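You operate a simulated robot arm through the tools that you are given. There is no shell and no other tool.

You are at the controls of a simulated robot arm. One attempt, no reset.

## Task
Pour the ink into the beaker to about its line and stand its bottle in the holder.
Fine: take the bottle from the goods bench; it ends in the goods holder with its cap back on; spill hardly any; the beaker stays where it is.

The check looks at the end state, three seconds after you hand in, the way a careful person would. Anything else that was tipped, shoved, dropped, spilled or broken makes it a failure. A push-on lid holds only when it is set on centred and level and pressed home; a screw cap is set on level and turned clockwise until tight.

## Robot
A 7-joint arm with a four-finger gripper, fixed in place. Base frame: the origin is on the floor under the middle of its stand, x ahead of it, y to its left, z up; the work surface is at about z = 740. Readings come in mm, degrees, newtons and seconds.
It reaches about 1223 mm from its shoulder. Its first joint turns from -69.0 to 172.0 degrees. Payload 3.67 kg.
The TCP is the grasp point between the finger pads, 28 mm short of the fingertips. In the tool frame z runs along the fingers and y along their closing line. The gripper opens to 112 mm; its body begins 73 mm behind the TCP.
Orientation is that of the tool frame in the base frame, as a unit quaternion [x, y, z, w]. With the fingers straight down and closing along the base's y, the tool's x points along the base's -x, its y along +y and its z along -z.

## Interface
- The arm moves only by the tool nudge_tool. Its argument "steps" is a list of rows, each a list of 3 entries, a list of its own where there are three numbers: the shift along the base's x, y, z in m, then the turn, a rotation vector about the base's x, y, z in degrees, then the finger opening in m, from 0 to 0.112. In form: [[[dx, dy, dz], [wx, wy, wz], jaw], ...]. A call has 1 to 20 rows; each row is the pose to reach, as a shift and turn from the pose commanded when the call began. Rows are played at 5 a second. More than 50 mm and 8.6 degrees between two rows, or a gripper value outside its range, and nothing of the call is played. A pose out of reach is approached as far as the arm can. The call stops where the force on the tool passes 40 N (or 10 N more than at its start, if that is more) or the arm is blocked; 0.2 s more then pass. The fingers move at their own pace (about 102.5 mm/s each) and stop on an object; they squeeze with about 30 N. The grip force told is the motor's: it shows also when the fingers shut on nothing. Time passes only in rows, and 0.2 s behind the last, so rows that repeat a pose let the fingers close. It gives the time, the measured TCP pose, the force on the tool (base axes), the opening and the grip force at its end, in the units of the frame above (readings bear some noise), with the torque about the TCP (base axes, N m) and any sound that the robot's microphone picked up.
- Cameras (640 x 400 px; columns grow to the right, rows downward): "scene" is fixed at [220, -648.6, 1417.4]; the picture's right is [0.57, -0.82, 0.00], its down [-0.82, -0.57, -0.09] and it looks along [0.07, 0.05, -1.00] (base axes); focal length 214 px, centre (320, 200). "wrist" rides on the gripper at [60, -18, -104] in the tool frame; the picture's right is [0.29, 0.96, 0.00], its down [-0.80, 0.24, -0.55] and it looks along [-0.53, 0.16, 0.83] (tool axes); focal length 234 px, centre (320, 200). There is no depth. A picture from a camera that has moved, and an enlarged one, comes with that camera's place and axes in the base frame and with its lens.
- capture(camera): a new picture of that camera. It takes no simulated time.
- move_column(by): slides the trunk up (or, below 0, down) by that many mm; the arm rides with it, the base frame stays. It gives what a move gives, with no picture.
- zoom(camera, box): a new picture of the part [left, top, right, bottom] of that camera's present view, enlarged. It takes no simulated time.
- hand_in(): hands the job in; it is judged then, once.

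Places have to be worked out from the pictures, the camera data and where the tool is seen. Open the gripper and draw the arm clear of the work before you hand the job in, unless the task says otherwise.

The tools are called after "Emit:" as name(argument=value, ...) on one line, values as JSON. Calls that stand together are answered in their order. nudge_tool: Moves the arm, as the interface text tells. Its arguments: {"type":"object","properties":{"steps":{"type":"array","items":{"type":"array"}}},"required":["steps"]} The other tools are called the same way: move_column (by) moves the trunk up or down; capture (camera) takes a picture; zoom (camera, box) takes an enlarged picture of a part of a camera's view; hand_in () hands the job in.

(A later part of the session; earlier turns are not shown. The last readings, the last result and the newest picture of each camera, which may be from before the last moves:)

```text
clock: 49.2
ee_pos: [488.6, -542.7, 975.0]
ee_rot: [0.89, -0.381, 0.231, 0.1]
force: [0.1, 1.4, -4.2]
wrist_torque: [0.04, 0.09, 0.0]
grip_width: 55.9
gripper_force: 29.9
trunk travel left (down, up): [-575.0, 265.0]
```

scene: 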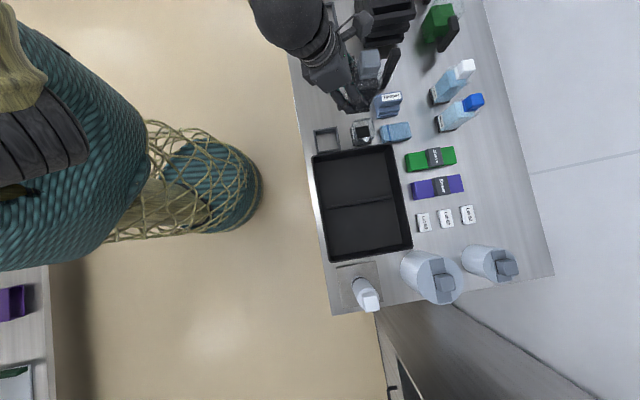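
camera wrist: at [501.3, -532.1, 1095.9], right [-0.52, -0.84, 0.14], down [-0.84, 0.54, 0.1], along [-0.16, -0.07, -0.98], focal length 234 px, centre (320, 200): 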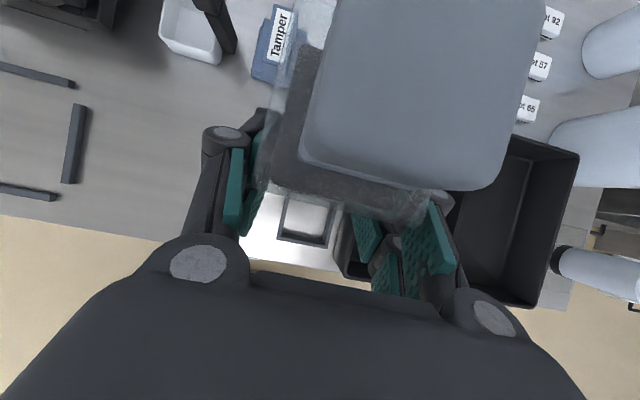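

There's a small steady offset from the command here. I move on above the holder horizontally and check tracking again before descending.

Emit:
nudge_tool(steps=[[[-0.025, 0.011, 0], [0, 0, 0], 0.045], [[-0.05, 0.022, 0], [0, 0, 0], 0.045], [[-0.073, 0.034, 0], [0, 0, 0], 0.045], [[-0.073, 0.034, 0], [0, 0, 0], 0.045]])

Emit:
capture(camera="wrist")

Emit:
capture(camera="scene")

```text
clock: 50.2
ee_pos: [439.5, -531.9, 972.3]
ee_rot: [0.889, -0.389, 0.219, 0.101]
force: [-0.2, -0.4, -3.2]
wrist_torque: [0.04, 0.08, -0.01]
grip_width: 55.7
gripper_force: 30.3
out of reach, approached as far as the arm can: row 2, 3, 4
trunk travel left (down, up): [-575.0, 265.0]
```

```text
taken
camera wrist: at [456.3, -522.4, 1091.9], right [-0.53, -0.84, 0.14], down [-0.83, 0.55, 0.12], along [-0.18, -0.06, -0.98], focal length 234 px, centre (320, 200)
```

wrist: 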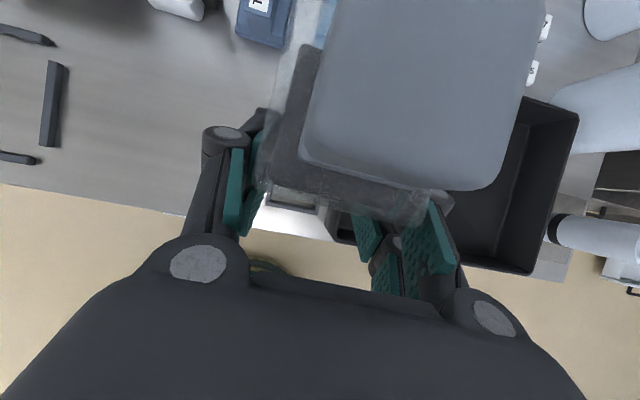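

```text
taken
```

scene: 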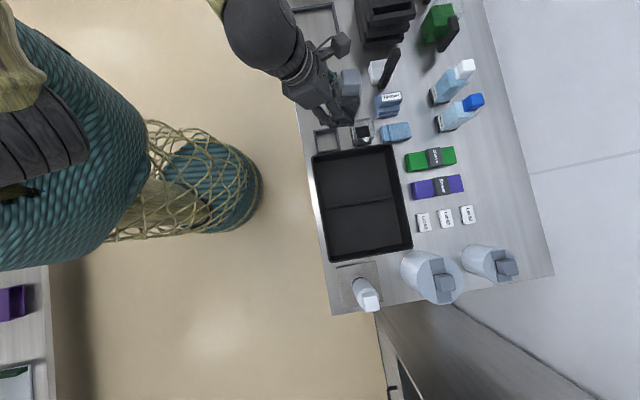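

The arm can't fold in any closer at this trunk height. I back out a little, restore orientation, then raise the trunk so the arm reaches downward instead.

Emit:
nudge_tool(steps=[[[0.03, -0.015, 0.003], [-0.8, -0.8, 0.7], 0.045], [[0.06, -0.03, 0.006], [-1.5, -1.5, 1.4], 0.045], [[0.085, -0.045, 0.008], [-1.5, -1.5, 1.4], 0.045], [[0.085, -0.045, 0.008], [-1.5, -1.5, 1.4], 0.045]])

Emit:
move_column(by=120)

```text
clock: 51.2
ee_pos: [536.0, -567.3, 994.3]
ee_rot: [0.89, -0.363, 0.255, 0.104]
force: [0.2, 0.1, -2.7]
wrist_torque: [0.05, 0.08, 0.0]
grip_width: 55.9
gripper_force: 29.1
trunk travel left (down, up): [-575.0, 265.0]
```

```text
clock: 52.7
ee_pos: [535.2, -569.2, 1114.3]
ee_rot: [0.89, -0.364, 0.254, 0.104]
force: [-0.2, -0.8, -4.3]
wrist_torque: [0.05, 0.05, 0.01]
grip_width: 55.6
gripper_force: 29.4
trunk travel left (down, up): [-695.0, 145.0]
```

I restore the bottle's level and raise the trunk further so the holder comes into a comfortable range.

Emit:
move_column(by=120)

Emit:
nudge_tool(steps=[[[0, 0, -0.03], [0.8, 0.8, -0.3], 0.045], [[0, 0, -0.07], [1.55, 1.55, -0.6], 0.045], [[0, 0, -0.11], [1.55, 1.55, -0.6], 0.045], [[0, 0, -0.15], [1.55, 1.55, -0.6], 0.045], [[0, 0, -0.19], [1.55, 1.55, -0.6], 0.045], [[0, 0, -0.19], [1.55, 1.55, -0.6], 0.045]])

Emit:
capture(camera="scene")

```text
clock: 54.2
ee_pos: [536.2, -568.7, 1234.4]
ee_rot: [0.89, -0.364, 0.254, 0.105]
force: [0.7, 0.2, -3.1]
wrist_torque: [0.1, 0.08, 0.0]
grip_width: 55.8
gripper_force: 29.6
trunk travel left (down, up): [-815.0, 25.0]
```

```text
clock: 55.6
ee_pos: [533.3, -570.6, 1046.4]
ee_rot: [0.893, -0.371, 0.236, 0.098]
force: [0.6, 0.2, -2.9]
wrist_torque: [0.05, 0.04, 0.0]
grip_width: 55.7
gripper_force: 29.9
trunk travel left (down, up): [-815.0, 25.0]
```

```text
taken
```

scene: 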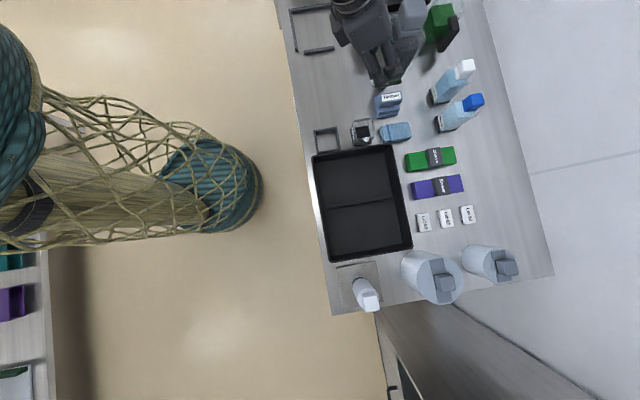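

Level again. Now I go over the holder while lowering to z≈950.

Emit:
nudge_tool(steps=[[[-0.03, 0.0155, -0.02], [0, 0, 0], 0.045], [[-0.06, 0.031, -0.04], [0, 0, 0], 0.045], [[-0.09, 0.046, -0.06], [0, 0, 0], 0.045], [[-0.118, 0.0614, -0.09], [0, 0, 0], 0.045], [[-0.118, 0.0614, -0.09], [0, 0, 0], 0.045]])

Emit:
capture(camera="wrist")

Emit:
capture(camera="scene")

```text
clock: 56.8
ee_pos: [420.4, -503.0, 957.3]
ee_rot: [0.893, -0.371, 0.237, 0.099]
force: [-0.2, -0.2, -4.1]
wrist_torque: [0.08, 0.09, 0.02]
grip_width: 55.9
gripper_force: 29.4
trunk travel left (down, up): [-815.0, 25.0]
```

```text
taken
camera wrist: at [433.7, -491.1, 1076.9], right [-0.5, -0.85, 0.14], down [-0.85, 0.52, 0.09], along [-0.15, -0.08, -0.99], focal length 234 px, centre (320, 200)
```

wrist: 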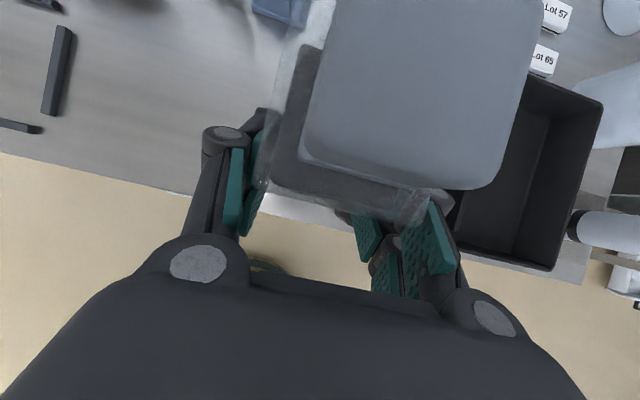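

```text
taken
```

scene: 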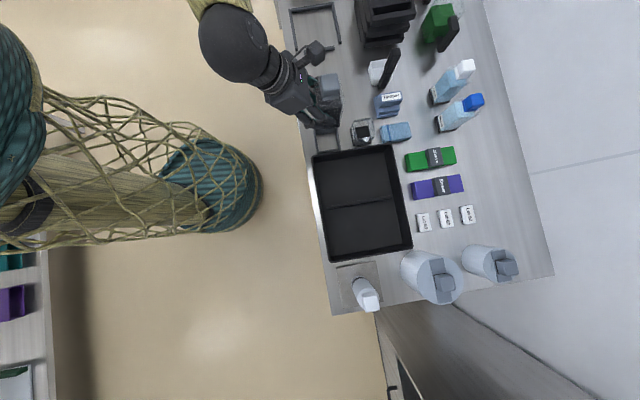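

Emit:
nudge_tool(steps=[[[0, 0, 0], [0, 0, 0], 0.045], [[0, 0, 0], [0, 0, 0], 0.045]])

Emit:
zoom(camera="scene", box=[280, 90, 376, 150])

```text
clock: 57.4
ee_pos: [420.9, -503.9, 957.1]
ee_rot: [0.893, -0.37, 0.237, 0.099]
force: [0.4, 0.5, -4.0]
wrist_torque: [0.09, 0.03, 0.03]
grip_width: 56.0
gripper_force: 29.7
trunk travel left (down, up): [-815.0, 25.0]
```

```text
6.67 times, centred on (328, 120) of scene
camera zoom: at [220.0, -648.6, 1417.4], right [0.57, -0.82, 0.0], down [-0.82, -0.57, -0.09], along [0.07, 0.05, -1.0], focal length 1430 px, centre (267, 733)
```

zoom: 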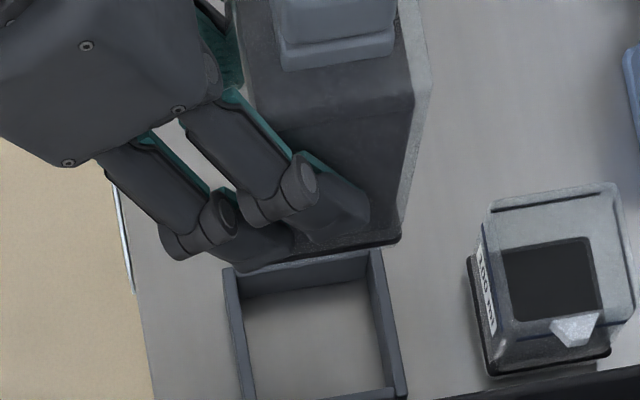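

I apply the measured correction and descend so the bottle's base hovers ~28 mm above the holder rim.

Emit:
nudge_tool(steps=[[[-0.0056, -0.0053, -0.02], [0, 0, 0], 0.045], [[-0.0056, -0.0053, -0.05], [0, 0, 0], 0.045], [[-0.0056, -0.0053, -0.08], [0, 0, 0], 0.045], [[-0.0056, -0.0053, -0.097], [0, 0, 0], 0.045], [[-0.0056, -0.0053, -0.097], [0, 0, 0], 0.045], [[-0.0056, -0.0053, -0.097], [0, 0, 0], 0.045]])

Emit:
zoom(camera="scene", box=[296, 100, 376, 150])

Emit:
zoom(camera="wrist", box=[200, 100, 480, 275])

```text
clock: 58.8
ee_pos: [414.0, -512.6, 857.9]
ee_rot: [0.892, -0.371, 0.237, 0.099]
force: [0.2, 0.0, -4.2]
wrist_torque: [0.05, 0.04, 0.03]
grip_width: 55.7
gripper_force: 30.0
trunk travel left (down, up): [-815.0, 25.0]
```

```text
8.00 times, centred on (336, 125) of scene
camera zoom: at [220.0, -648.6, 1417.4], right [0.57, -0.82, 0.0], down [-0.82, -0.57, -0.09], along [0.07, 0.05, -1.0], focal length 1716 px, centre (192, 800)
```

zoom: 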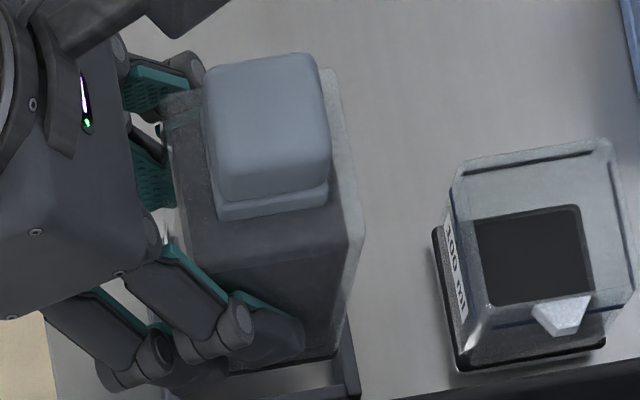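

```text
2.29 times, centred on (340, 188) of wrist
camera zoom: at [426.5, -500.3, 977.4], right [-0.5, -0.85, 0.14], down [-0.85, 0.52, 0.09], along [-0.15, -0.08, -0.99], focal length 535 px, centre (274, 229)
```

zoom: 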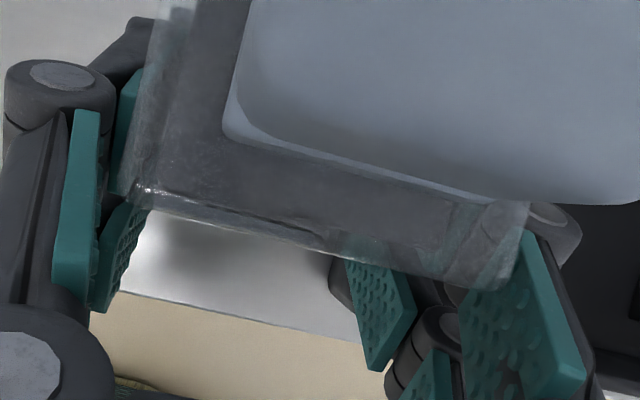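

By the scene view the bottle's base sits well aligned over the holder. I lower another 18 mm to just above the rim and compare again.

Emit:
nudge_tool(steps=[[[0, 0, -0.009], [0, 0, 0], 0.045], [[0, 0, -0.018], [0, 0, 0], 0.045], [[0, 0, -0.018], [0, 0, 0], 0.045]])

Emit:
zoom(camera="scene", box=[306, 115, 370, 155])

```text
clock: 59.6
ee_pos: [413.0, -512.2, 839.6]
ee_rot: [0.893, -0.37, 0.236, 0.098]
force: [-0.3, 0.0, -3.2]
wrist_torque: [0.11, 0.07, 0.01]
grip_width: 55.5
gripper_force: 29.5
trunk travel left (down, up): [-815.0, 25.0]
```

```text
10.00 times, centred on (338, 135) of scene
camera zoom: at [220.0, -648.6, 1417.4], right [0.57, -0.82, 0.0], down [-0.82, -0.57, -0.09], along [0.07, 0.05, -1.0], focal length 2145 px, centre (140, 850)
```

zoom: 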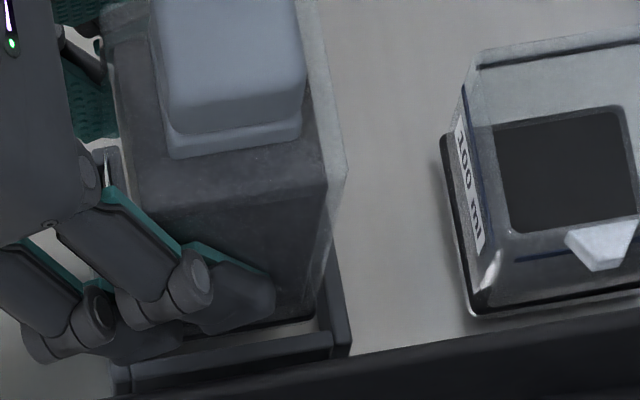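

Relative clearances: ~3.5 mm on the far wall, ~1.7 mm on the near-tray wall. I nudge ~1 mm and lower into the frame slowly, watching force.

Emit:
nudge_tool(steps=[[[0.001, 0.0004, 0], [0, 0, 0], 0.045], [[0.001, 0.0004, -0.005], [0, 0, 0], 0.045], [[0.001, 0.0004, -0.01], [0, 0, 0], 0.045], [[0.001, 0.0004, -0.015], [0, 0, 0], 0.045], [[0.001, 0.0004, -0.02], [0, 0, 0], 0.045]])

Emit:
zoom(camera="scene", box=[306, 115, 370, 155])

```text
clock: 60.8
ee_pos: [412.6, -513.4, 825.6]
ee_rot: [0.891, -0.372, 0.24, 0.102]
force: [-5.0, 10.0, 33.9]
wrist_torque: [-0.57, 0.59, -0.15]
grip_width: 55.7
gripper_force: 30.1
trunk travel left (down, up): [-815.0, 25.0]
stopped in row 5: the force on the tool passed its limit at 60 N (the readings are from after the stop); the commanded pose is now the measured one
```

```text
10.00 times, centred on (338, 135) of scene
camera zoom: at [220.0, -648.6, 1417.4], right [0.57, -0.82, 0.0], down [-0.82, -0.57, -0.09], along [0.07, 0.05, -1.0], focal length 2145 px, centre (140, 850)
```

zoom: 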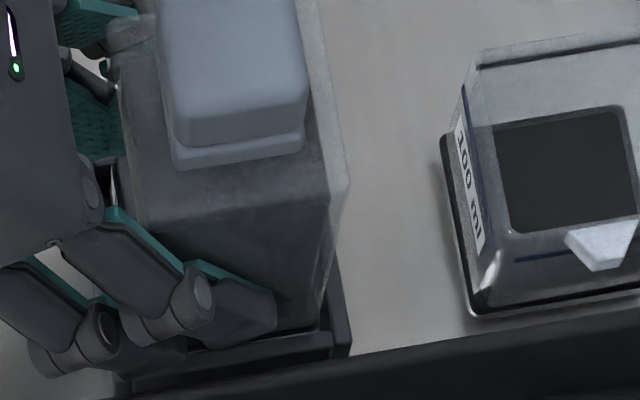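

The bottle's −u edge caught the frame rim (contact computed at the −u side). I lift 12 mm, shift ~2.5 mm toward +u and 1 mm back, and look.

Emit:
nudge_tool(steps=[[[0, 0, 0.006], [0, 0, 0], 0.045], [[0, 0, 0.013], [0, 0, 0], 0.045], [[0.001, 0.0025, 0.013], [0, 0, 0], 0.045], [[0.001, 0.0025, 0.013], [0, 0, 0], 0.045]])

Emit:
zoom(camera="scene", box=[306, 115, 370, 155])

Emit:
zoom(camera="wrist", box=[200, 100, 480, 275])

```text
clock: 61.8
ee_pos: [414.9, -510.6, 835.7]
ee_rot: [0.892, -0.371, 0.238, 0.101]
force: [-0.1, 0.7, -3.6]
wrist_torque: [0.05, 0.03, -0.01]
grip_width: 55.9
gripper_force: 29.5
trunk travel left (down, up): [-815.0, 25.0]
```

```text
10.00 times, centred on (338, 135) of scene
camera zoom: at [220.0, -648.6, 1417.4], right [0.57, -0.82, 0.0], down [-0.82, -0.57, -0.09], along [0.07, 0.05, -1.0], focal length 2145 px, centre (140, 850)
```

zoom: 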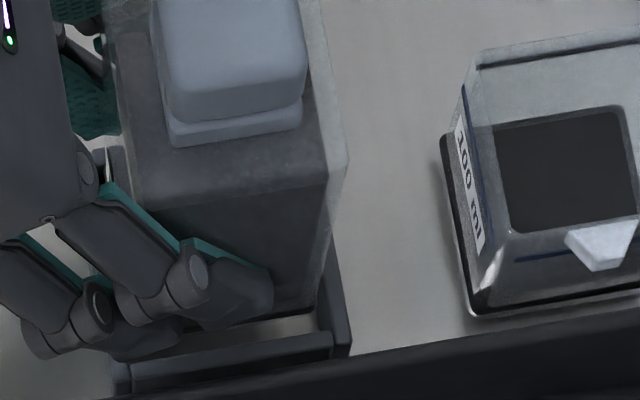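

```text
2.29 times, centred on (340, 188) of wrist
camera zoom: at [427.9, -497.8, 954.3], right [-0.5, -0.85, 0.15], down [-0.85, 0.52, 0.08], along [-0.15, -0.08, -0.99], focal length 535 px, centre (274, 229)
```

zoom: 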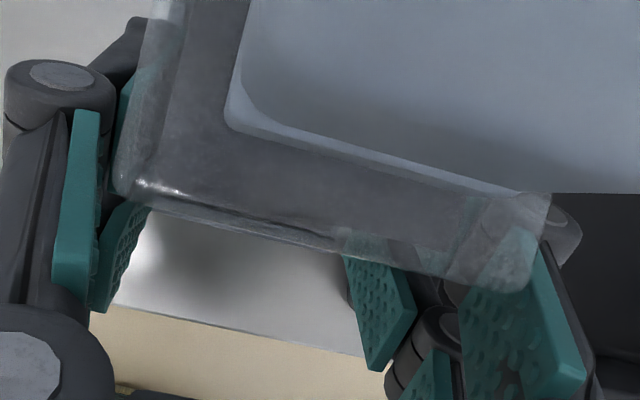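

The bottle slid up a few mm in the grip. I check that it is still upright before trying again.

Emit:
zoom(camera="scene", box=[296, 95, 376, 145])

Emit:
capture(camera="wrist")

```text
8.00 times, centred on (336, 120) of scene
camera zoom: at [220.0, -648.6, 1417.4], right [0.57, -0.82, 0.0], down [-0.82, -0.57, -0.09], along [0.07, 0.05, -1.0], focal length 1716 px, centre (192, 840)
```

zoom: 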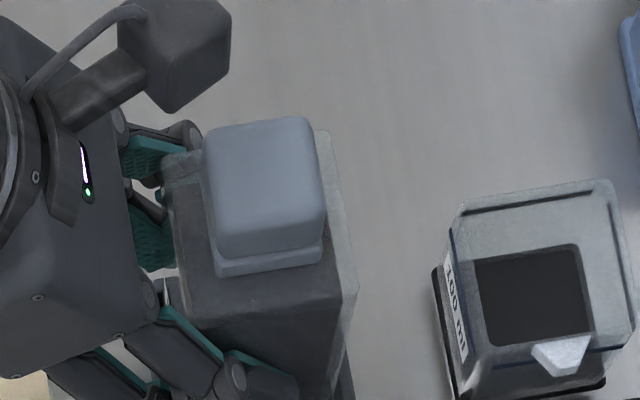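

```text
taken
camera wrist: at [427.9, -497.8, 954.3], right [-0.5, -0.85, 0.15], down [-0.85, 0.52, 0.08], along [-0.15, -0.08, -0.99], focal length 234 px, centre (320, 200)
```

wrist: 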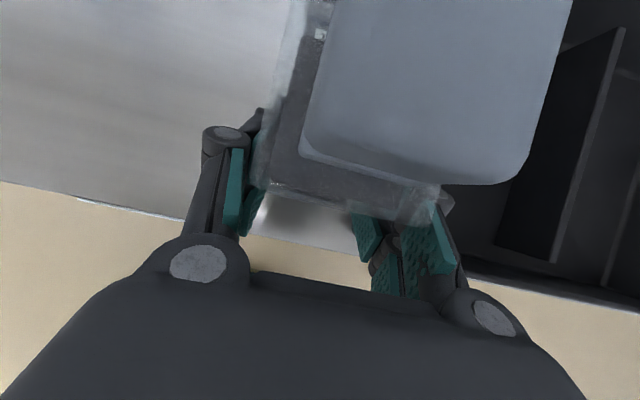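

The bottle is still upright, raised ~5 mm in the grip. I try lowering again in small calls, checking force.

Emit:
nudge_tool(steps=[[[0, 0, -0.004], [0, 0, 0], 0.045], [[0, 0, -0.008], [0, 0, 0], 0.045], [[0, 0, -0.011], [0, 0, 0], 0.045]])

```text
clock: 62.6
ee_pos: [413.8, -512.5, 826.7]
ee_rot: [0.891, -0.371, 0.239, 0.102]
force: [-2.2, -1.9, 11.1]
wrist_torque: [-0.85, -0.05, -0.13]
grip_width: 55.9
gripper_force: 30.4
trunk travel left (down, up): [-815.0, 25.0]
```

Contact now at the far −u corner with light force. I relieve, shift 2 mm more toward +u, and try again.

Emit:
nudge_tool(steps=[[[0, 0, 0.005], [0, 0, 0], 0.045], [[0.0012, 0.0018, 0.005], [0, 0, 0.4], 0.045], [[0.0012, 0.0018, 0.005], [0, 0, 0.4], 0.045]])

Emit:
nudge_tool(steps=[[[0, 0, -0.003], [0, 0, 0], 0.045], [[0, 0, -0.006], [0, 0, 0], 0.045], [[0, 0, -0.008], [0, 0, 0], 0.045]])

```text
clock: 63.4
ee_pos: [416.5, -509.9, 827.9]
ee_rot: [0.893, -0.368, 0.239, 0.1]
force: [-0.7, -0.3, -3.4]
wrist_torque: [0.07, 0.04, -0.02]
grip_width: 55.4
gripper_force: 30.2
trunk travel left (down, up): [-815.0, 25.0]
```

```text
clock: 64.2
ee_pos: [416.3, -509.2, 822.2]
ee_rot: [0.893, -0.368, 0.239, 0.099]
force: [0.9, 0.2, -3.0]
wrist_torque: [0.08, 0.07, -0.03]
grip_width: 55.7
gripper_force: 30.0
trunk travel left (down, up): [-815.0, 25.0]
```

No contact now at this depth. I continue lowering gently.

Emit:
nudge_tool(steps=[[[0, 0, -0.003], [0, 0, 0], 0.045], [[0, 0, -0.006], [0, 0, 0], 0.045], [[0, 0, -0.008], [0, 0, 0], 0.045]])

Emit:
zoom(camera="scene", box=[306, 115, 370, 155])

```text
clock: 65.0
ee_pos: [417.8, -509.6, 813.7]
ee_rot: [0.893, -0.369, 0.239, 0.1]
force: [0.6, 0.1, -3.1]
wrist_torque: [0.09, 0.02, 0.02]
grip_width: 55.9
gripper_force: 30.0
trunk travel left (down, up): [-815.0, 25.0]
```

```text
10.00 times, centred on (338, 135) of scene
camera zoom: at [220.0, -648.6, 1417.4], right [0.57, -0.82, 0.0], down [-0.82, -0.57, -0.09], along [0.07, 0.05, -1.0], focal length 2145 px, centre (140, 850)
```

zoom: 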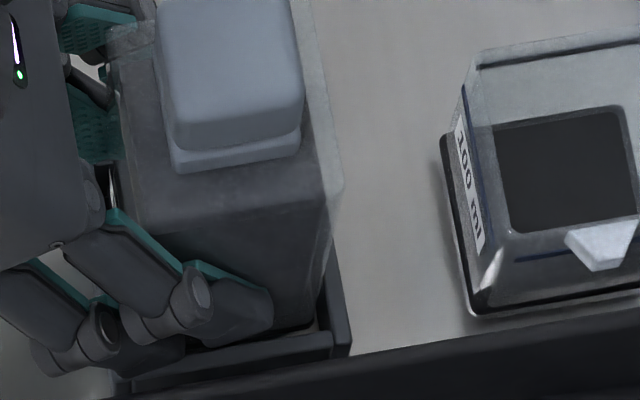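

It is entering the frame freely. I keep lowering until the base meets the bench.

Emit:
nudge_tool(steps=[[[0, 0, -0.003], [0, 0, 0], 0.045], [[0, 0, -0.006], [0, 0, 0], 0.045], [[0, 0, -0.009], [0, 0, 0], 0.045], [[0, 0, -0.011], [0, 0, 0], 0.045]])

```text
clock: 66.0
ee_pos: [417.5, -507.6, 802.2]
ee_rot: [0.893, -0.368, 0.239, 0.1]
force: [0.1, 0.9, -3.5]
wrist_torque: [0.06, 0.05, 0.0]
grip_width: 55.9
gripper_force: 30.2
trunk travel left (down, up): [-815.0, 25.0]
```

Emit:
nudge_tool(steps=[[[0, 0, -0.002], [0, 0, 0], 0.045], [[0, 0, -0.004], [0, 0, 0], 0.045]])

```text
clock: 66.6
ee_pos: [417.4, -508.4, 803.3]
ee_rot: [0.892, -0.368, 0.241, 0.101]
force: [1.9, 9.8, 36.7]
wrist_torque: [1.22, -0.36, -0.09]
grip_width: 55.8
gripper_force: 30.0
trunk travel left (down, up): [-815.0, 25.0]
```

The base has met the bench (contact ~37 N up). I relieve to a light touch and inspect before releasing.

Emit:
nudge_tool(steps=[[[0, 0, 0.002], [0, 0, 0], 0.045], [[0, 0, 0.003], [0, 0, 0], 0.045]])

Emit:
zoom(camera="scene", box=[296, 95, 376, 145])

Emit:
zoom(camera="scene", box=[306, 115, 370, 155])

Emit:
capture(camera="wrist")

```text
clock: 67.2
ee_pos: [417.0, -508.6, 803.2]
ee_rot: [0.893, -0.368, 0.239, 0.1]
force: [5.8, 0.0, 15.7]
wrist_torque: [0.58, -0.49, -0.14]
grip_width: 56.2
gripper_force: 29.9
trunk travel left (down, up): [-815.0, 25.0]
```

```text
8.00 times, centred on (336, 120) of scene
camera zoom: at [220.0, -648.6, 1417.4], right [0.57, -0.82, 0.0], down [-0.82, -0.57, -0.09], along [0.07, 0.05, -1.0], focal length 1716 px, centre (192, 840)
```

zoom: 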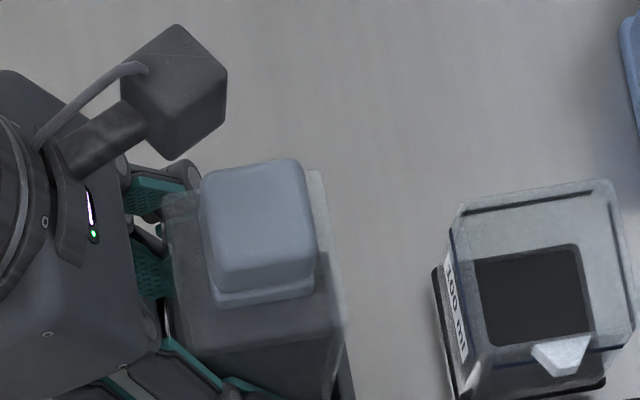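

```text
10.00 times, centred on (338, 135) of scene
camera zoom: at [220.0, -648.6, 1417.4], right [0.57, -0.82, 0.0], down [-0.82, -0.57, -0.09], along [0.07, 0.05, -1.0], focal length 2145 px, centre (140, 850)
```

zoom: 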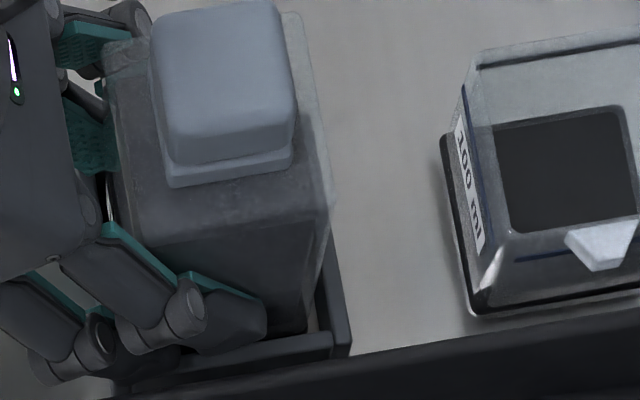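

```text
taken
camera wrist: at [429.8, -495.9, 922.0], right [-0.5, -0.85, 0.15], down [-0.85, 0.51, 0.08], along [-0.14, -0.09, -0.99], focal length 234 px, centre (320, 200)
```

wrist: 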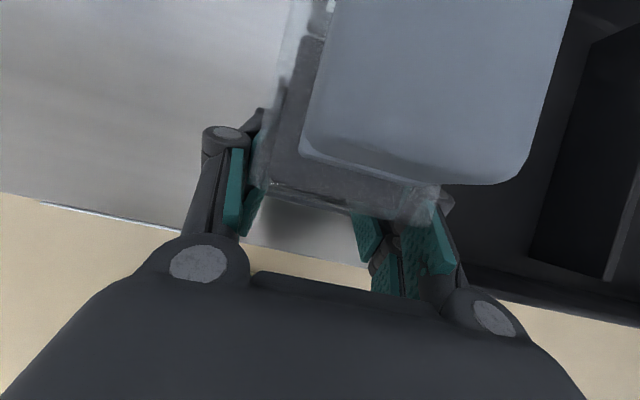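

The light contact is actually the lower fingertips resting on the frame walls; the bottle base is a few mm above the bench inside the frame. I ease up 1 mm and open slightly so the bottle settles.

Emit:
nudge_tool(steps=[[[0, 0, 0.0015], [0, 0, 0], 0.045], [[0, 0, 0.0015], [0, 0, 0], 0.057], [[0, 0, 0.0015], [0, 0, 0], 0.06], [[0, 0, 0.0015], [0, 0, 0], 0.06]])

Emit:
zoom(camera="scene", box=[296, 105, 376, 155])

Emit:
capture(camera="wrist")

```text
clock: 68.2
ee_pos: [416.1, -510.3, 803.8]
ee_rot: [0.893, -0.368, 0.238, 0.099]
force: [0.7, -0.5, -0.3]
wrist_torque: [-0.03, 0.0, -0.01]
grip_width: 60.1
gripper_force: 0.1
trunk travel left (down, up): [-815.0, 25.0]
```

```text
8.00 times, centred on (336, 130) of scene
camera zoom: at [220.0, -648.6, 1417.4], right [0.57, -0.82, 0.0], down [-0.82, -0.57, -0.09], along [0.07, 0.05, -1.0], focal length 1716 px, centre (192, 760)
```

zoom: 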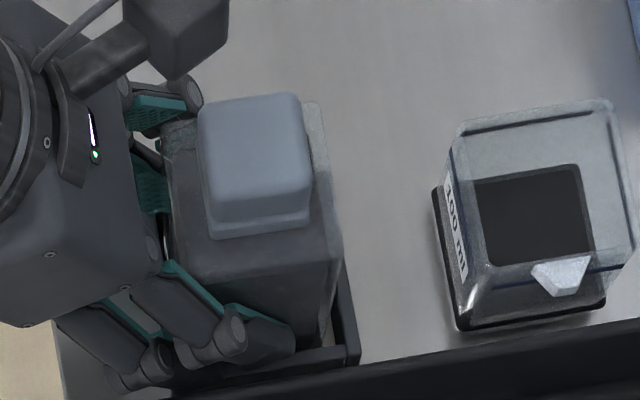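

```text
taken
camera wrist: at [429.9, -496.6, 922.2], right [-0.5, -0.85, 0.15], down [-0.85, 0.51, 0.08], along [-0.15, -0.08, -0.99], focal length 234 px, centre (320, 200)
```

wrist: 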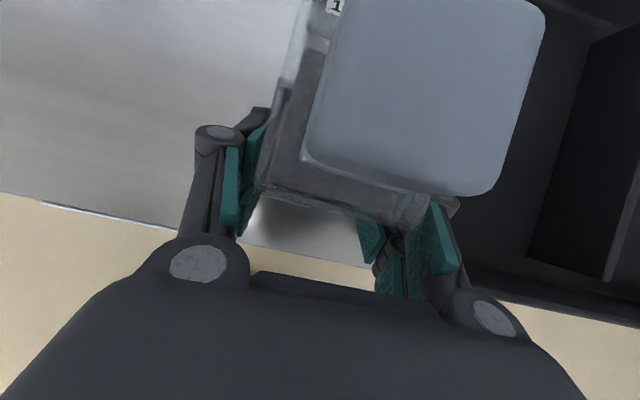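

Bottle is released and settled in the frame. I retreat back along the finger axis.

Emit:
nudge_tool(steps=[[[-0.003, 0.003, 0.008], [0, 0, 0], 0.062], [[-0.008, 0.008, 0.02], [0, 0, 0], 0.068], [[-0.016, 0.016, 0.04], [0, 0, 0], 0.07], [[-0.024, 0.024, 0.06], [0, 0, 0], 0.07], [[-0.032, 0.032, 0.08], [0, 0, 0], 0.07], [[-0.036, 0.036, 0.1], [0, 0, 0], 0.07]])

Emit:
capture(camera="wrist")

Emit:
zoom(camera="scene", box=[280, 85, 408, 165])

```text
clock: 69.6
ee_pos: [381.4, -474.3, 904.1]
ee_rot: [0.893, -0.368, 0.238, 0.1]
force: [-0.3, 0.5, 0.5]
wrist_torque: [-0.02, -0.01, -0.03]
grip_width: 70.0
gripper_force: 0.0
trunk travel left (down, up): [-815.0, 25.0]
```

```text
taken
camera wrist: at [393.4, -461.3, 1024.1], right [-0.5, -0.85, 0.15], down [-0.85, 0.51, 0.08], along [-0.15, -0.09, -0.99], focal length 234 px, centre (320, 200)
```

wrist: 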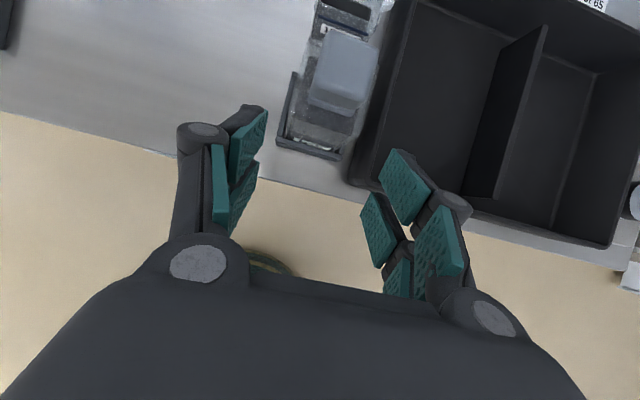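

```text
5.00 times, centred on (344, 125) of scene
camera zoom: at [220.0, -648.6, 1417.4], right [0.57, -0.82, 0.0], down [-0.82, -0.57, -0.09], along [0.07, 0.05, -1.0], focal length 1072 px, centre (200, 575)
```

zoom: 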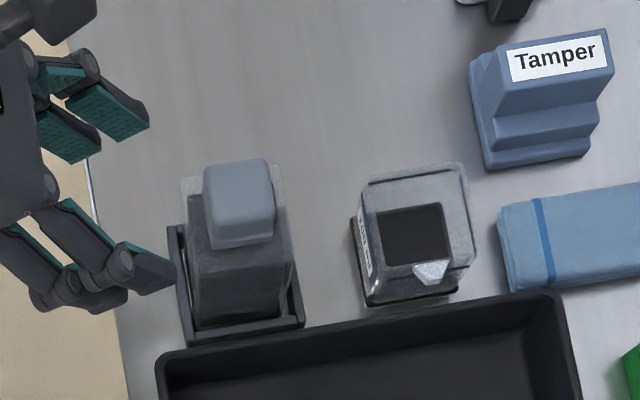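

The bottle stands in the holder. I zoom in on bottle, cap and beaker.

Emit:
zoom(camera="wrist", box=[260, 0, 420, 170])

Emit:
zoom(camera="scene", box=[308, 112, 372, 152])

```text
2.35 times, centred on (340, 85) of wrist
camera zoom: at [393.4, -461.3, 1024.1], right [-0.5, -0.85, 0.15], down [-0.85, 0.51, 0.08], along [-0.15, -0.09, -0.99], focal length 551 px, centre (273, 471)
```

zoom: 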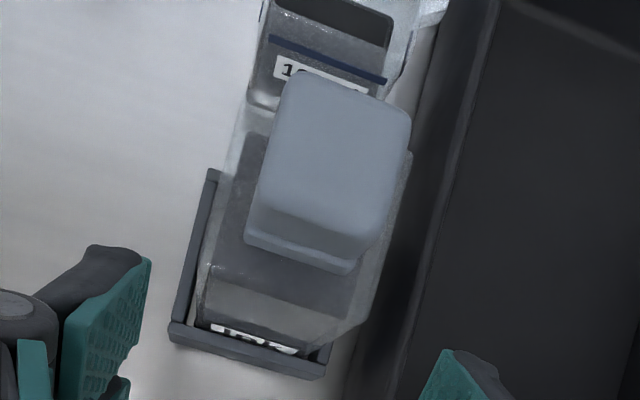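

```text
10.00 times, centred on (340, 132) of scene
camera zoom: at [220.0, -648.6, 1417.4], right [0.57, -0.82, 0.0], down [-0.82, -0.57, -0.09], along [0.07, 0.05, -1.0], focal length 2145 px, centre (120, 880)
```

zoom: 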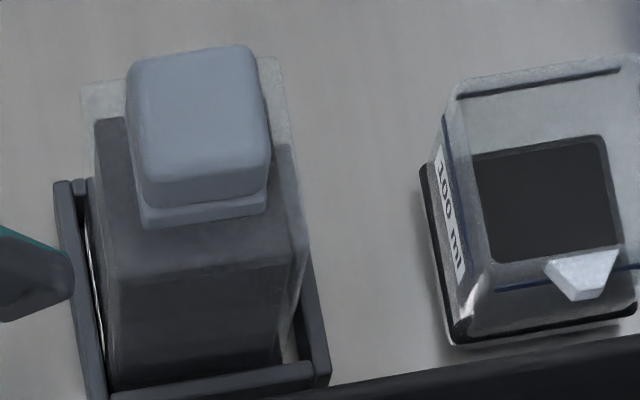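

The cap is a squarish block on a collar, possibly a screw cap with ring. I bring the hand fingers-down above the cap.

Emit:
nudge_tool(steps=[[[0.01, -0.01, 0.025], [5, 5, 0], 0.08], [[0.02, -0.02, 0.05], [10, 10, 0], 0.09], [[0.03, -0.03, 0.075], [15, 15, 0], 0.1], [[0.045, -0.045, 0.09], [20.5, 20.5, 0], 0.1], [[0.052, -0.054, 0.1], [20.9, 20.9, 0], 0.1], [[0.052, -0.054, 0.1], [20.9, 20.9, 0], 0.1]])

Emit:
capture(camera="wrist")

Emit:
zoom(camera="scene", box=[280, 65, 408, 165])

```text
clock: 71.0
ee_pos: [432.5, -529.4, 1005.8]
ee_rot: [0.924, -0.381, 0.002, 0.002]
force: [0.1, 0.0, 0.1]
wrist_torque: [-0.02, -0.06, -0.03]
grip_width: 100.0
gripper_force: 0.1
trunk travel left (down, up): [-815.0, 25.0]
```

```text
taken
camera wrist: at [486.2, -557.7, 1107.7], right [-0.47, -0.88, 0.0], down [-0.74, 0.4, 0.55], along [-0.49, 0.26, -0.84], focal length 234 px, centre (320, 200)
```

wrist: 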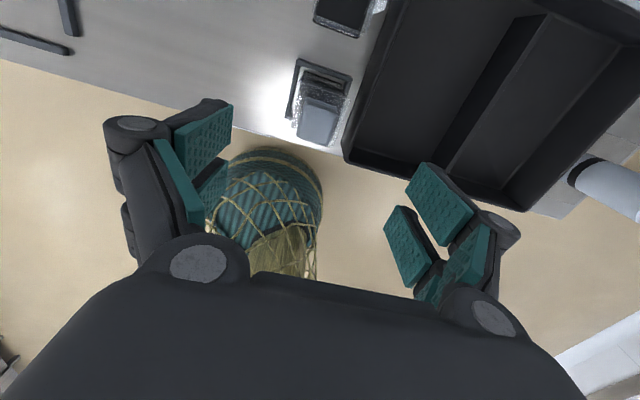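

```text
4.00 times, centred on (344, 115) of scene
camera zoom: at [220.0, -648.6, 1417.4], right [0.57, -0.82, 0.0], down [-0.82, -0.57, -0.09], along [0.07, 0.05, -1.0], focal length 858 px, centre (224, 540)
```

zoom: 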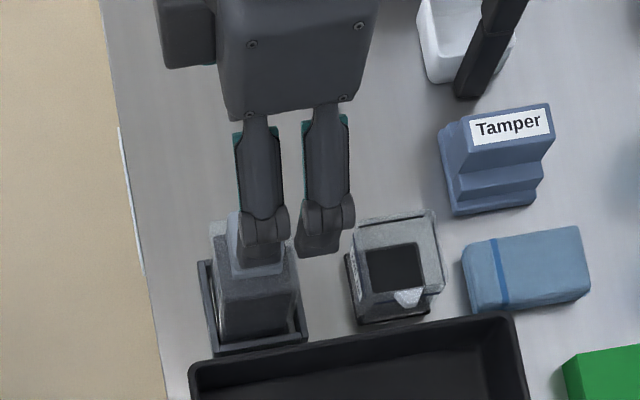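

Fingers are vertical above the cap. Now I yaw −180° so that the later counter-clockwise turn has full range.

Emit:
nudge_tool(steps=[[[0, 0, 0], [0, 0, -8.5], 0.1], [[0, 0, 0], [0, 0, -17], 0.1], [[0, 0, 0], [0, 0, -25.5], 0.1], [[0, 0, 0], [0, 0, -34], 0.1], [[0, 0, 0], [0, 0, -42.5], 0.1], [[0, 0, 0], [0, 0, -51], 0.1], [[0, 0, 0], [0, 0, -59.5], 0.1], [[0, 0, 0], [0, 0, -68], 0.1], [[0, 0, 0], [0, 0, -76.5], 0.1], [[0, 0, 0], [0, 0, -85], 0.1], [[0, 0, 0], [0, 0, -90], 0.1]])

Emit:
nudge_tool(steps=[[[0, 0, 0], [0, 0, -8.5], 0.1], [[0, 0, 0], [0, 0, -17], 0.1], [[0, 0, 0], [0, 0, -25.5], 0.1], [[0, 0, 0], [0, 0, -34], 0.1], [[0, 0, 0], [0, 0, -42.5], 0.1], [[0, 0, 0], [0, 0, -51], 0.1], [[0, 0, 0], [0, 0, -59.5], 0.1], [[0, 0, 0], [0, 0, -68], 0.1], [[0, 0, 0], [0, 0, -76.5], 0.1], [[0, 0, 0], [0, 0, -85], 0.1], [[0, 0, 0], [0, 0, -90], 0.1], [[0, 0, 0], [0, 0, -90], 0.1]])

Emit:
capture(camera="wrist")

Emit:
zoom(camera="scene", box=[280, 65, 408, 165])

```text
clock: 73.4
ee_pos: [432.3, -526.7, 1004.0]
ee_rot: [-0.384, 0.923, 0.0, -0.004]
force: [0.6, -0.2, -0.2]
wrist_torque: [0.02, -0.02, 0.02]
grip_width: 100.3
gripper_force: 0.1
trunk travel left (down, up): [-815.0, 25.0]
```

```text
clock: 76.0
ee_pos: [432.8, -526.2, 1003.8]
ee_rot: [0.382, 0.924, 0.002, -0.004]
force: [-0.3, 0.8, 0.2]
wrist_torque: [-0.03, 0.01, -0.02]
grip_width: 99.8
gripper_force: 0.2
trunk travel left (down, up): [-815.0, 25.0]
```

```text
taken
camera wrist: at [378.2, -498.6, 1107.4], right [0.47, 0.88, 0.0], down [0.74, -0.4, 0.55], along [0.48, -0.26, -0.84], focal length 234 px, centre (320, 200)
```

wrist: 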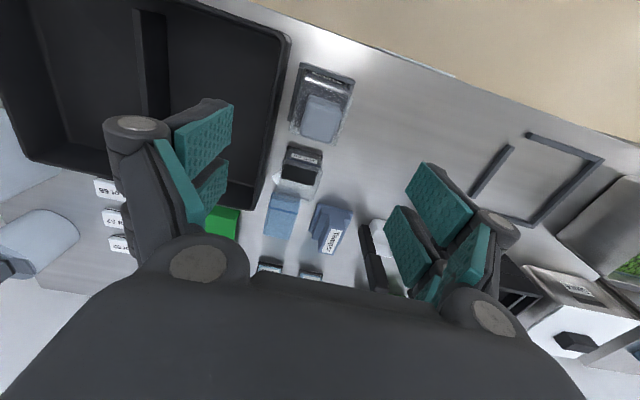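

```text
4.00 times, centred on (344, 115) of scene
camera zoom: at [220.0, -648.6, 1417.4], right [0.57, -0.82, 0.0], down [-0.82, -0.57, -0.09], along [0.07, 0.05, -1.0], focal length 858 px, centre (224, 540)
```

zoom: 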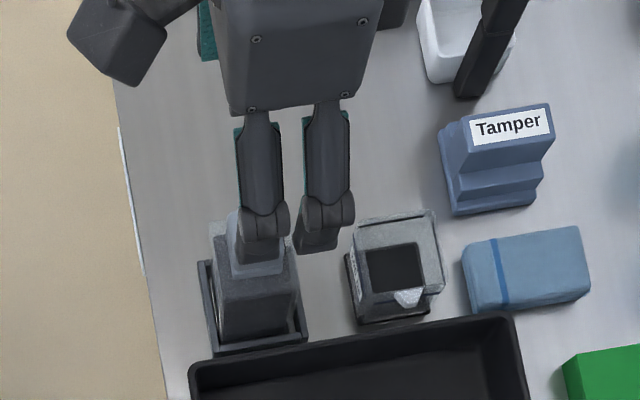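

Yaw range of 180° confirmed. This view shows bottle and beaker from the robot side; I zoom in on both.

Emit:
zoom(camera="wrist", box=[270, 50, 370, 210])

Emit:
zoom(camera="wrist", box=[280, 60, 360, 140])

```text
2.50 times, centred on (320, 130) of wrist
camera zoom: at [378.2, -498.6, 1107.4], right [0.47, 0.88, 0.0], down [0.74, -0.4, 0.55], along [0.48, -0.26, -0.84], focal length 585 px, centre (320, 375)
```

zoom: 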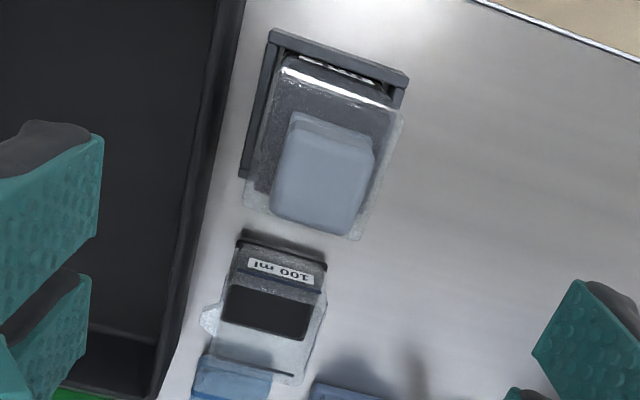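

```text
5.00 times, centred on (320, 100) of wrist
camera zoom: at [378.2, -498.6, 1107.4], right [0.47, 0.88, 0.0], down [0.74, -0.4, 0.55], along [0.48, -0.26, -0.84], focal length 1171 px, centre (320, 700)
```

zoom: 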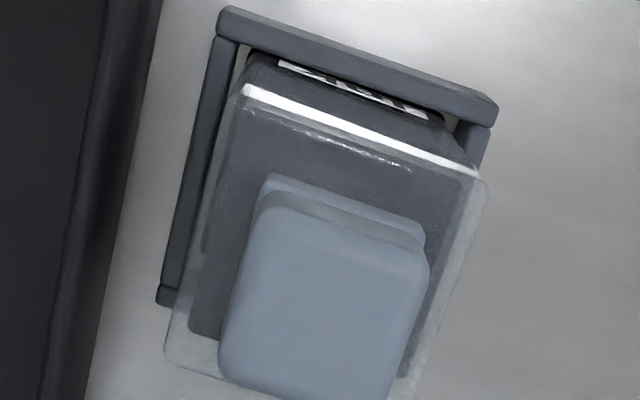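

I centre over the cap (≈(431.5,−526.8)) and descend with jaws at 60 mm to just above grasp height.

Emit:
nudge_tool(steps=[[[-0.0013, -0.0006, -0.03], [0, 0, 0], 0.08], [[-0.0013, -0.0006, -0.06], [0, 0, 0], 0.07], [[-0.0013, -0.0006, -0.085], [0, 0, 0], 0.06], [[-0.0013, -0.0006, -0.1], [0, 0, 0], 0.06], [[-0.0013, -0.0006, -0.1], [0, 0, 0], 0.06]])

Emit:
capture(camera="wrist")

Emit:
zoom(camera="scene", box=[296, 90, 376, 150])

```text
clock: 77.2
ee_pos: [431.2, -528.0, 903.9]
ee_rot: [0.382, 0.924, 0.002, -0.002]
force: [-0.4, -0.5, 0.2]
wrist_torque: [-0.01, 0.0, -0.02]
grip_width: 59.8
gripper_force: 0.1
trunk travel left (down, up): [-815.0, 25.0]
```

```text
taken
camera wrist: at [376.6, -499.2, 1008.1], right [0.47, 0.88, 0.0], down [0.74, -0.39, 0.55], along [0.49, -0.25, -0.84], focal length 234 px, centre (320, 200)
```

wrist: 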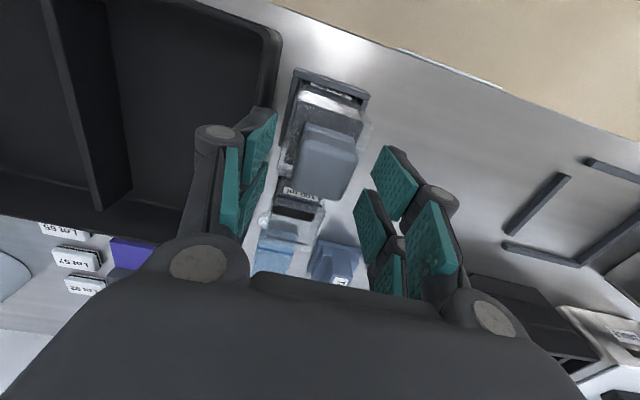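

```text
6.67 times, centred on (336, 120) of scene
camera zoom: at [220.0, -648.6, 1417.4], right [0.57, -0.82, 0.0], down [-0.82, -0.57, -0.09], along [0.07, 0.05, -1.0], focal length 1430 px, centre (213, 733)
```

zoom: 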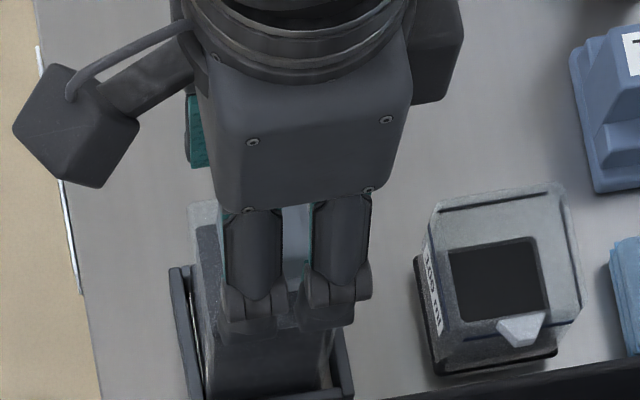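

Emit:
zoom(camera="wrist", box=[210, 60, 450, 260])

```text
2.00 times, centred on (330, 160) of wrist
camera zoom: at [376.6, -499.2, 1008.1], right [0.47, 0.88, 0.0], down [0.74, -0.39, 0.55], along [0.49, -0.25, -0.84], focal length 468 px, centre (300, 280)
```

zoom: 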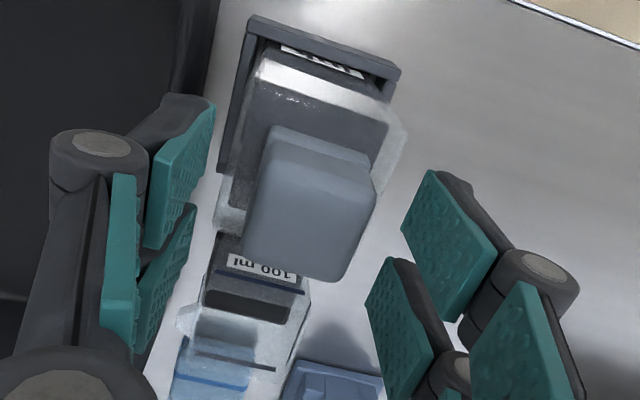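

Using exact camera geometry the cap centre comes out at ≈(435.5,−528.5). I shift 4 mm in +x and lower to z≈884.

Emit:
nudge_tool(steps=[[[0.0042, -0.0005, 0], [0, 0, 0], 0.06], [[0.0042, -0.0005, -0.01], [0, 0, 0], 0.06], [[0.0042, -0.0005, -0.02], [0, 0, 0], 0.06], [[0.0042, -0.0005, -0.02], [0, 0, 0], 0.06]])

Emit:
zoom(camera="wrist", box=[210, 60, 450, 260])

Emit:
zoom(camera="scene", box=[296, 100, 376, 150])

```text
clock: 78.2
ee_pos: [435.5, -527.6, 883.3]
ee_rot: [0.381, 0.925, 0.002, -0.004]
force: [0.0, -0.1, 0.0]
wrist_torque: [-0.02, 0.0, 0.0]
grip_width: 60.2
gripper_force: 0.0
trunk travel left (down, up): [-815.0, 25.0]
```

```text
2.00 times, centred on (330, 160) of wrist
camera zoom: at [380.5, -499.3, 986.8], right [0.47, 0.88, 0.0], down [0.74, -0.39, 0.55], along [0.48, -0.25, -0.84], focal length 468 px, centre (300, 280)
```

zoom: 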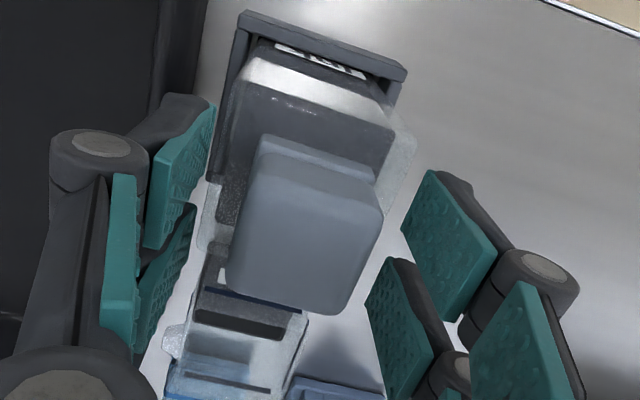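

```text
8.00 times, centred on (336, 125) of scene
camera zoom: at [220.0, -648.6, 1417.4], right [0.57, -0.82, 0.0], down [-0.82, -0.57, -0.09], along [0.07, 0.05, -1.0], focal length 1716 px, centre (192, 800)
```

zoom: 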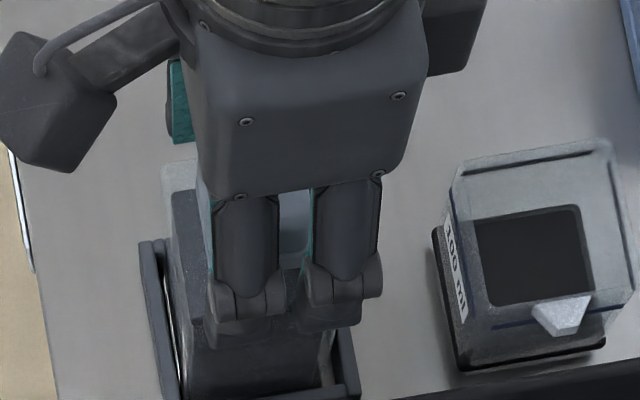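

The cap sits between the pads. I close on it.

Emit:
nudge_tool(steps=[[[0, 0, 0], [0, 0, 0], 0.05], [[0, 0, 0], [0, 0, 0], 0.04], [[0, 0, 0], [0, 0, 0], 0.03], [[0, 0, 0], [0, 0, 0], 0.025], [[0, 0, 0], [0, 0, 0], 0.025]])

Emit:
zoom(camera="wrist", box=[210, 60, 450, 260])

```text
clock: 79.4
ee_pos: [435.2, -528.3, 883.6]
ee_rot: [0.381, 0.924, 0.003, -0.004]
force: [0.7, 0.0, 0.5]
wrist_torque: [-0.04, 0.0, 0.04]
grip_width: 32.2
gripper_force: 29.6
trunk travel left (down, up): [-815.0, 25.0]
heard: snap
```

```text
2.00 times, centred on (330, 160) of wrist
camera zoom: at [380.5, -499.8, 986.7], right [0.47, 0.88, 0.0], down [0.74, -0.4, 0.55], along [0.48, -0.25, -0.84], focal length 468 px, centre (300, 280)
```

zoom: 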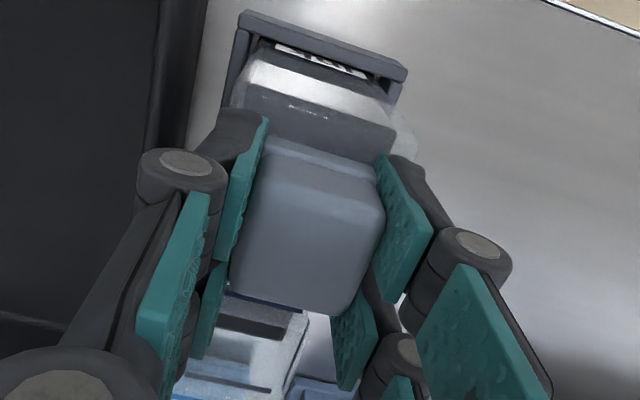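

Gripped at 32.2 mm with a "snap" heard — possibly a push-on lid shifting. I lift 6 mm gently and read the force.

Emit:
nudge_tool(steps=[[[0, 0, 0.002], [0, 0, 0], 0.025], [[0, 0, 0.004], [0, 0, 0], 0.025], [[0, 0, 0.006], [0, 0, 0], 0.025]])

Emit:
zoom(camera="wrist", box=[210, 60, 450, 260])

Emit:
zoom(camera="scene", box=[296, 110, 376, 160])

```text
clock: 80.2
ee_pos: [435.8, -528.0, 889.3]
ee_rot: [0.381, 0.924, 0.002, -0.004]
force: [-0.3, -0.1, -0.8]
wrist_torque: [0.0, 0.02, -0.01]
grip_width: 31.9
gripper_force: 30.3
trunk travel left (down, up): [-815.0, 25.0]
```

```text
2.00 times, centred on (330, 160) of wrist
camera zoom: at [380.9, -499.5, 993.6], right [0.47, 0.88, 0.0], down [0.74, -0.4, 0.55], along [0.49, -0.25, -0.84], focal length 468 px, centre (300, 280)
```

zoom: 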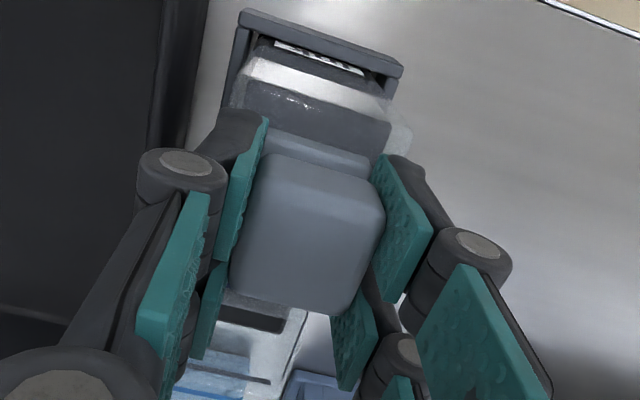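

```text
8.00 times, centred on (336, 135) of scene
camera zoom: at [220.0, -648.6, 1417.4], right [0.57, -0.82, 0.0], down [-0.82, -0.57, -0.09], along [0.07, 0.05, -1.0], focal length 1716 px, centre (192, 720)
```

zoom: 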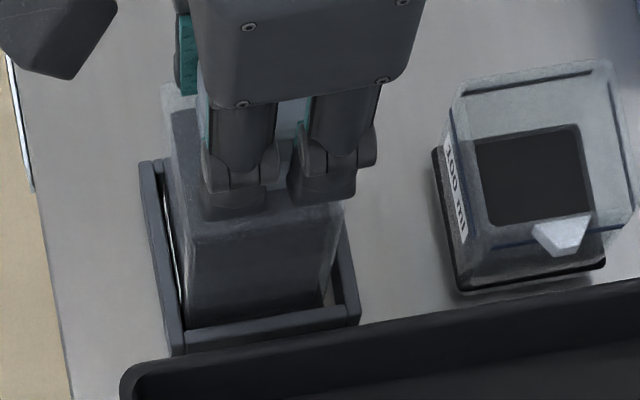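

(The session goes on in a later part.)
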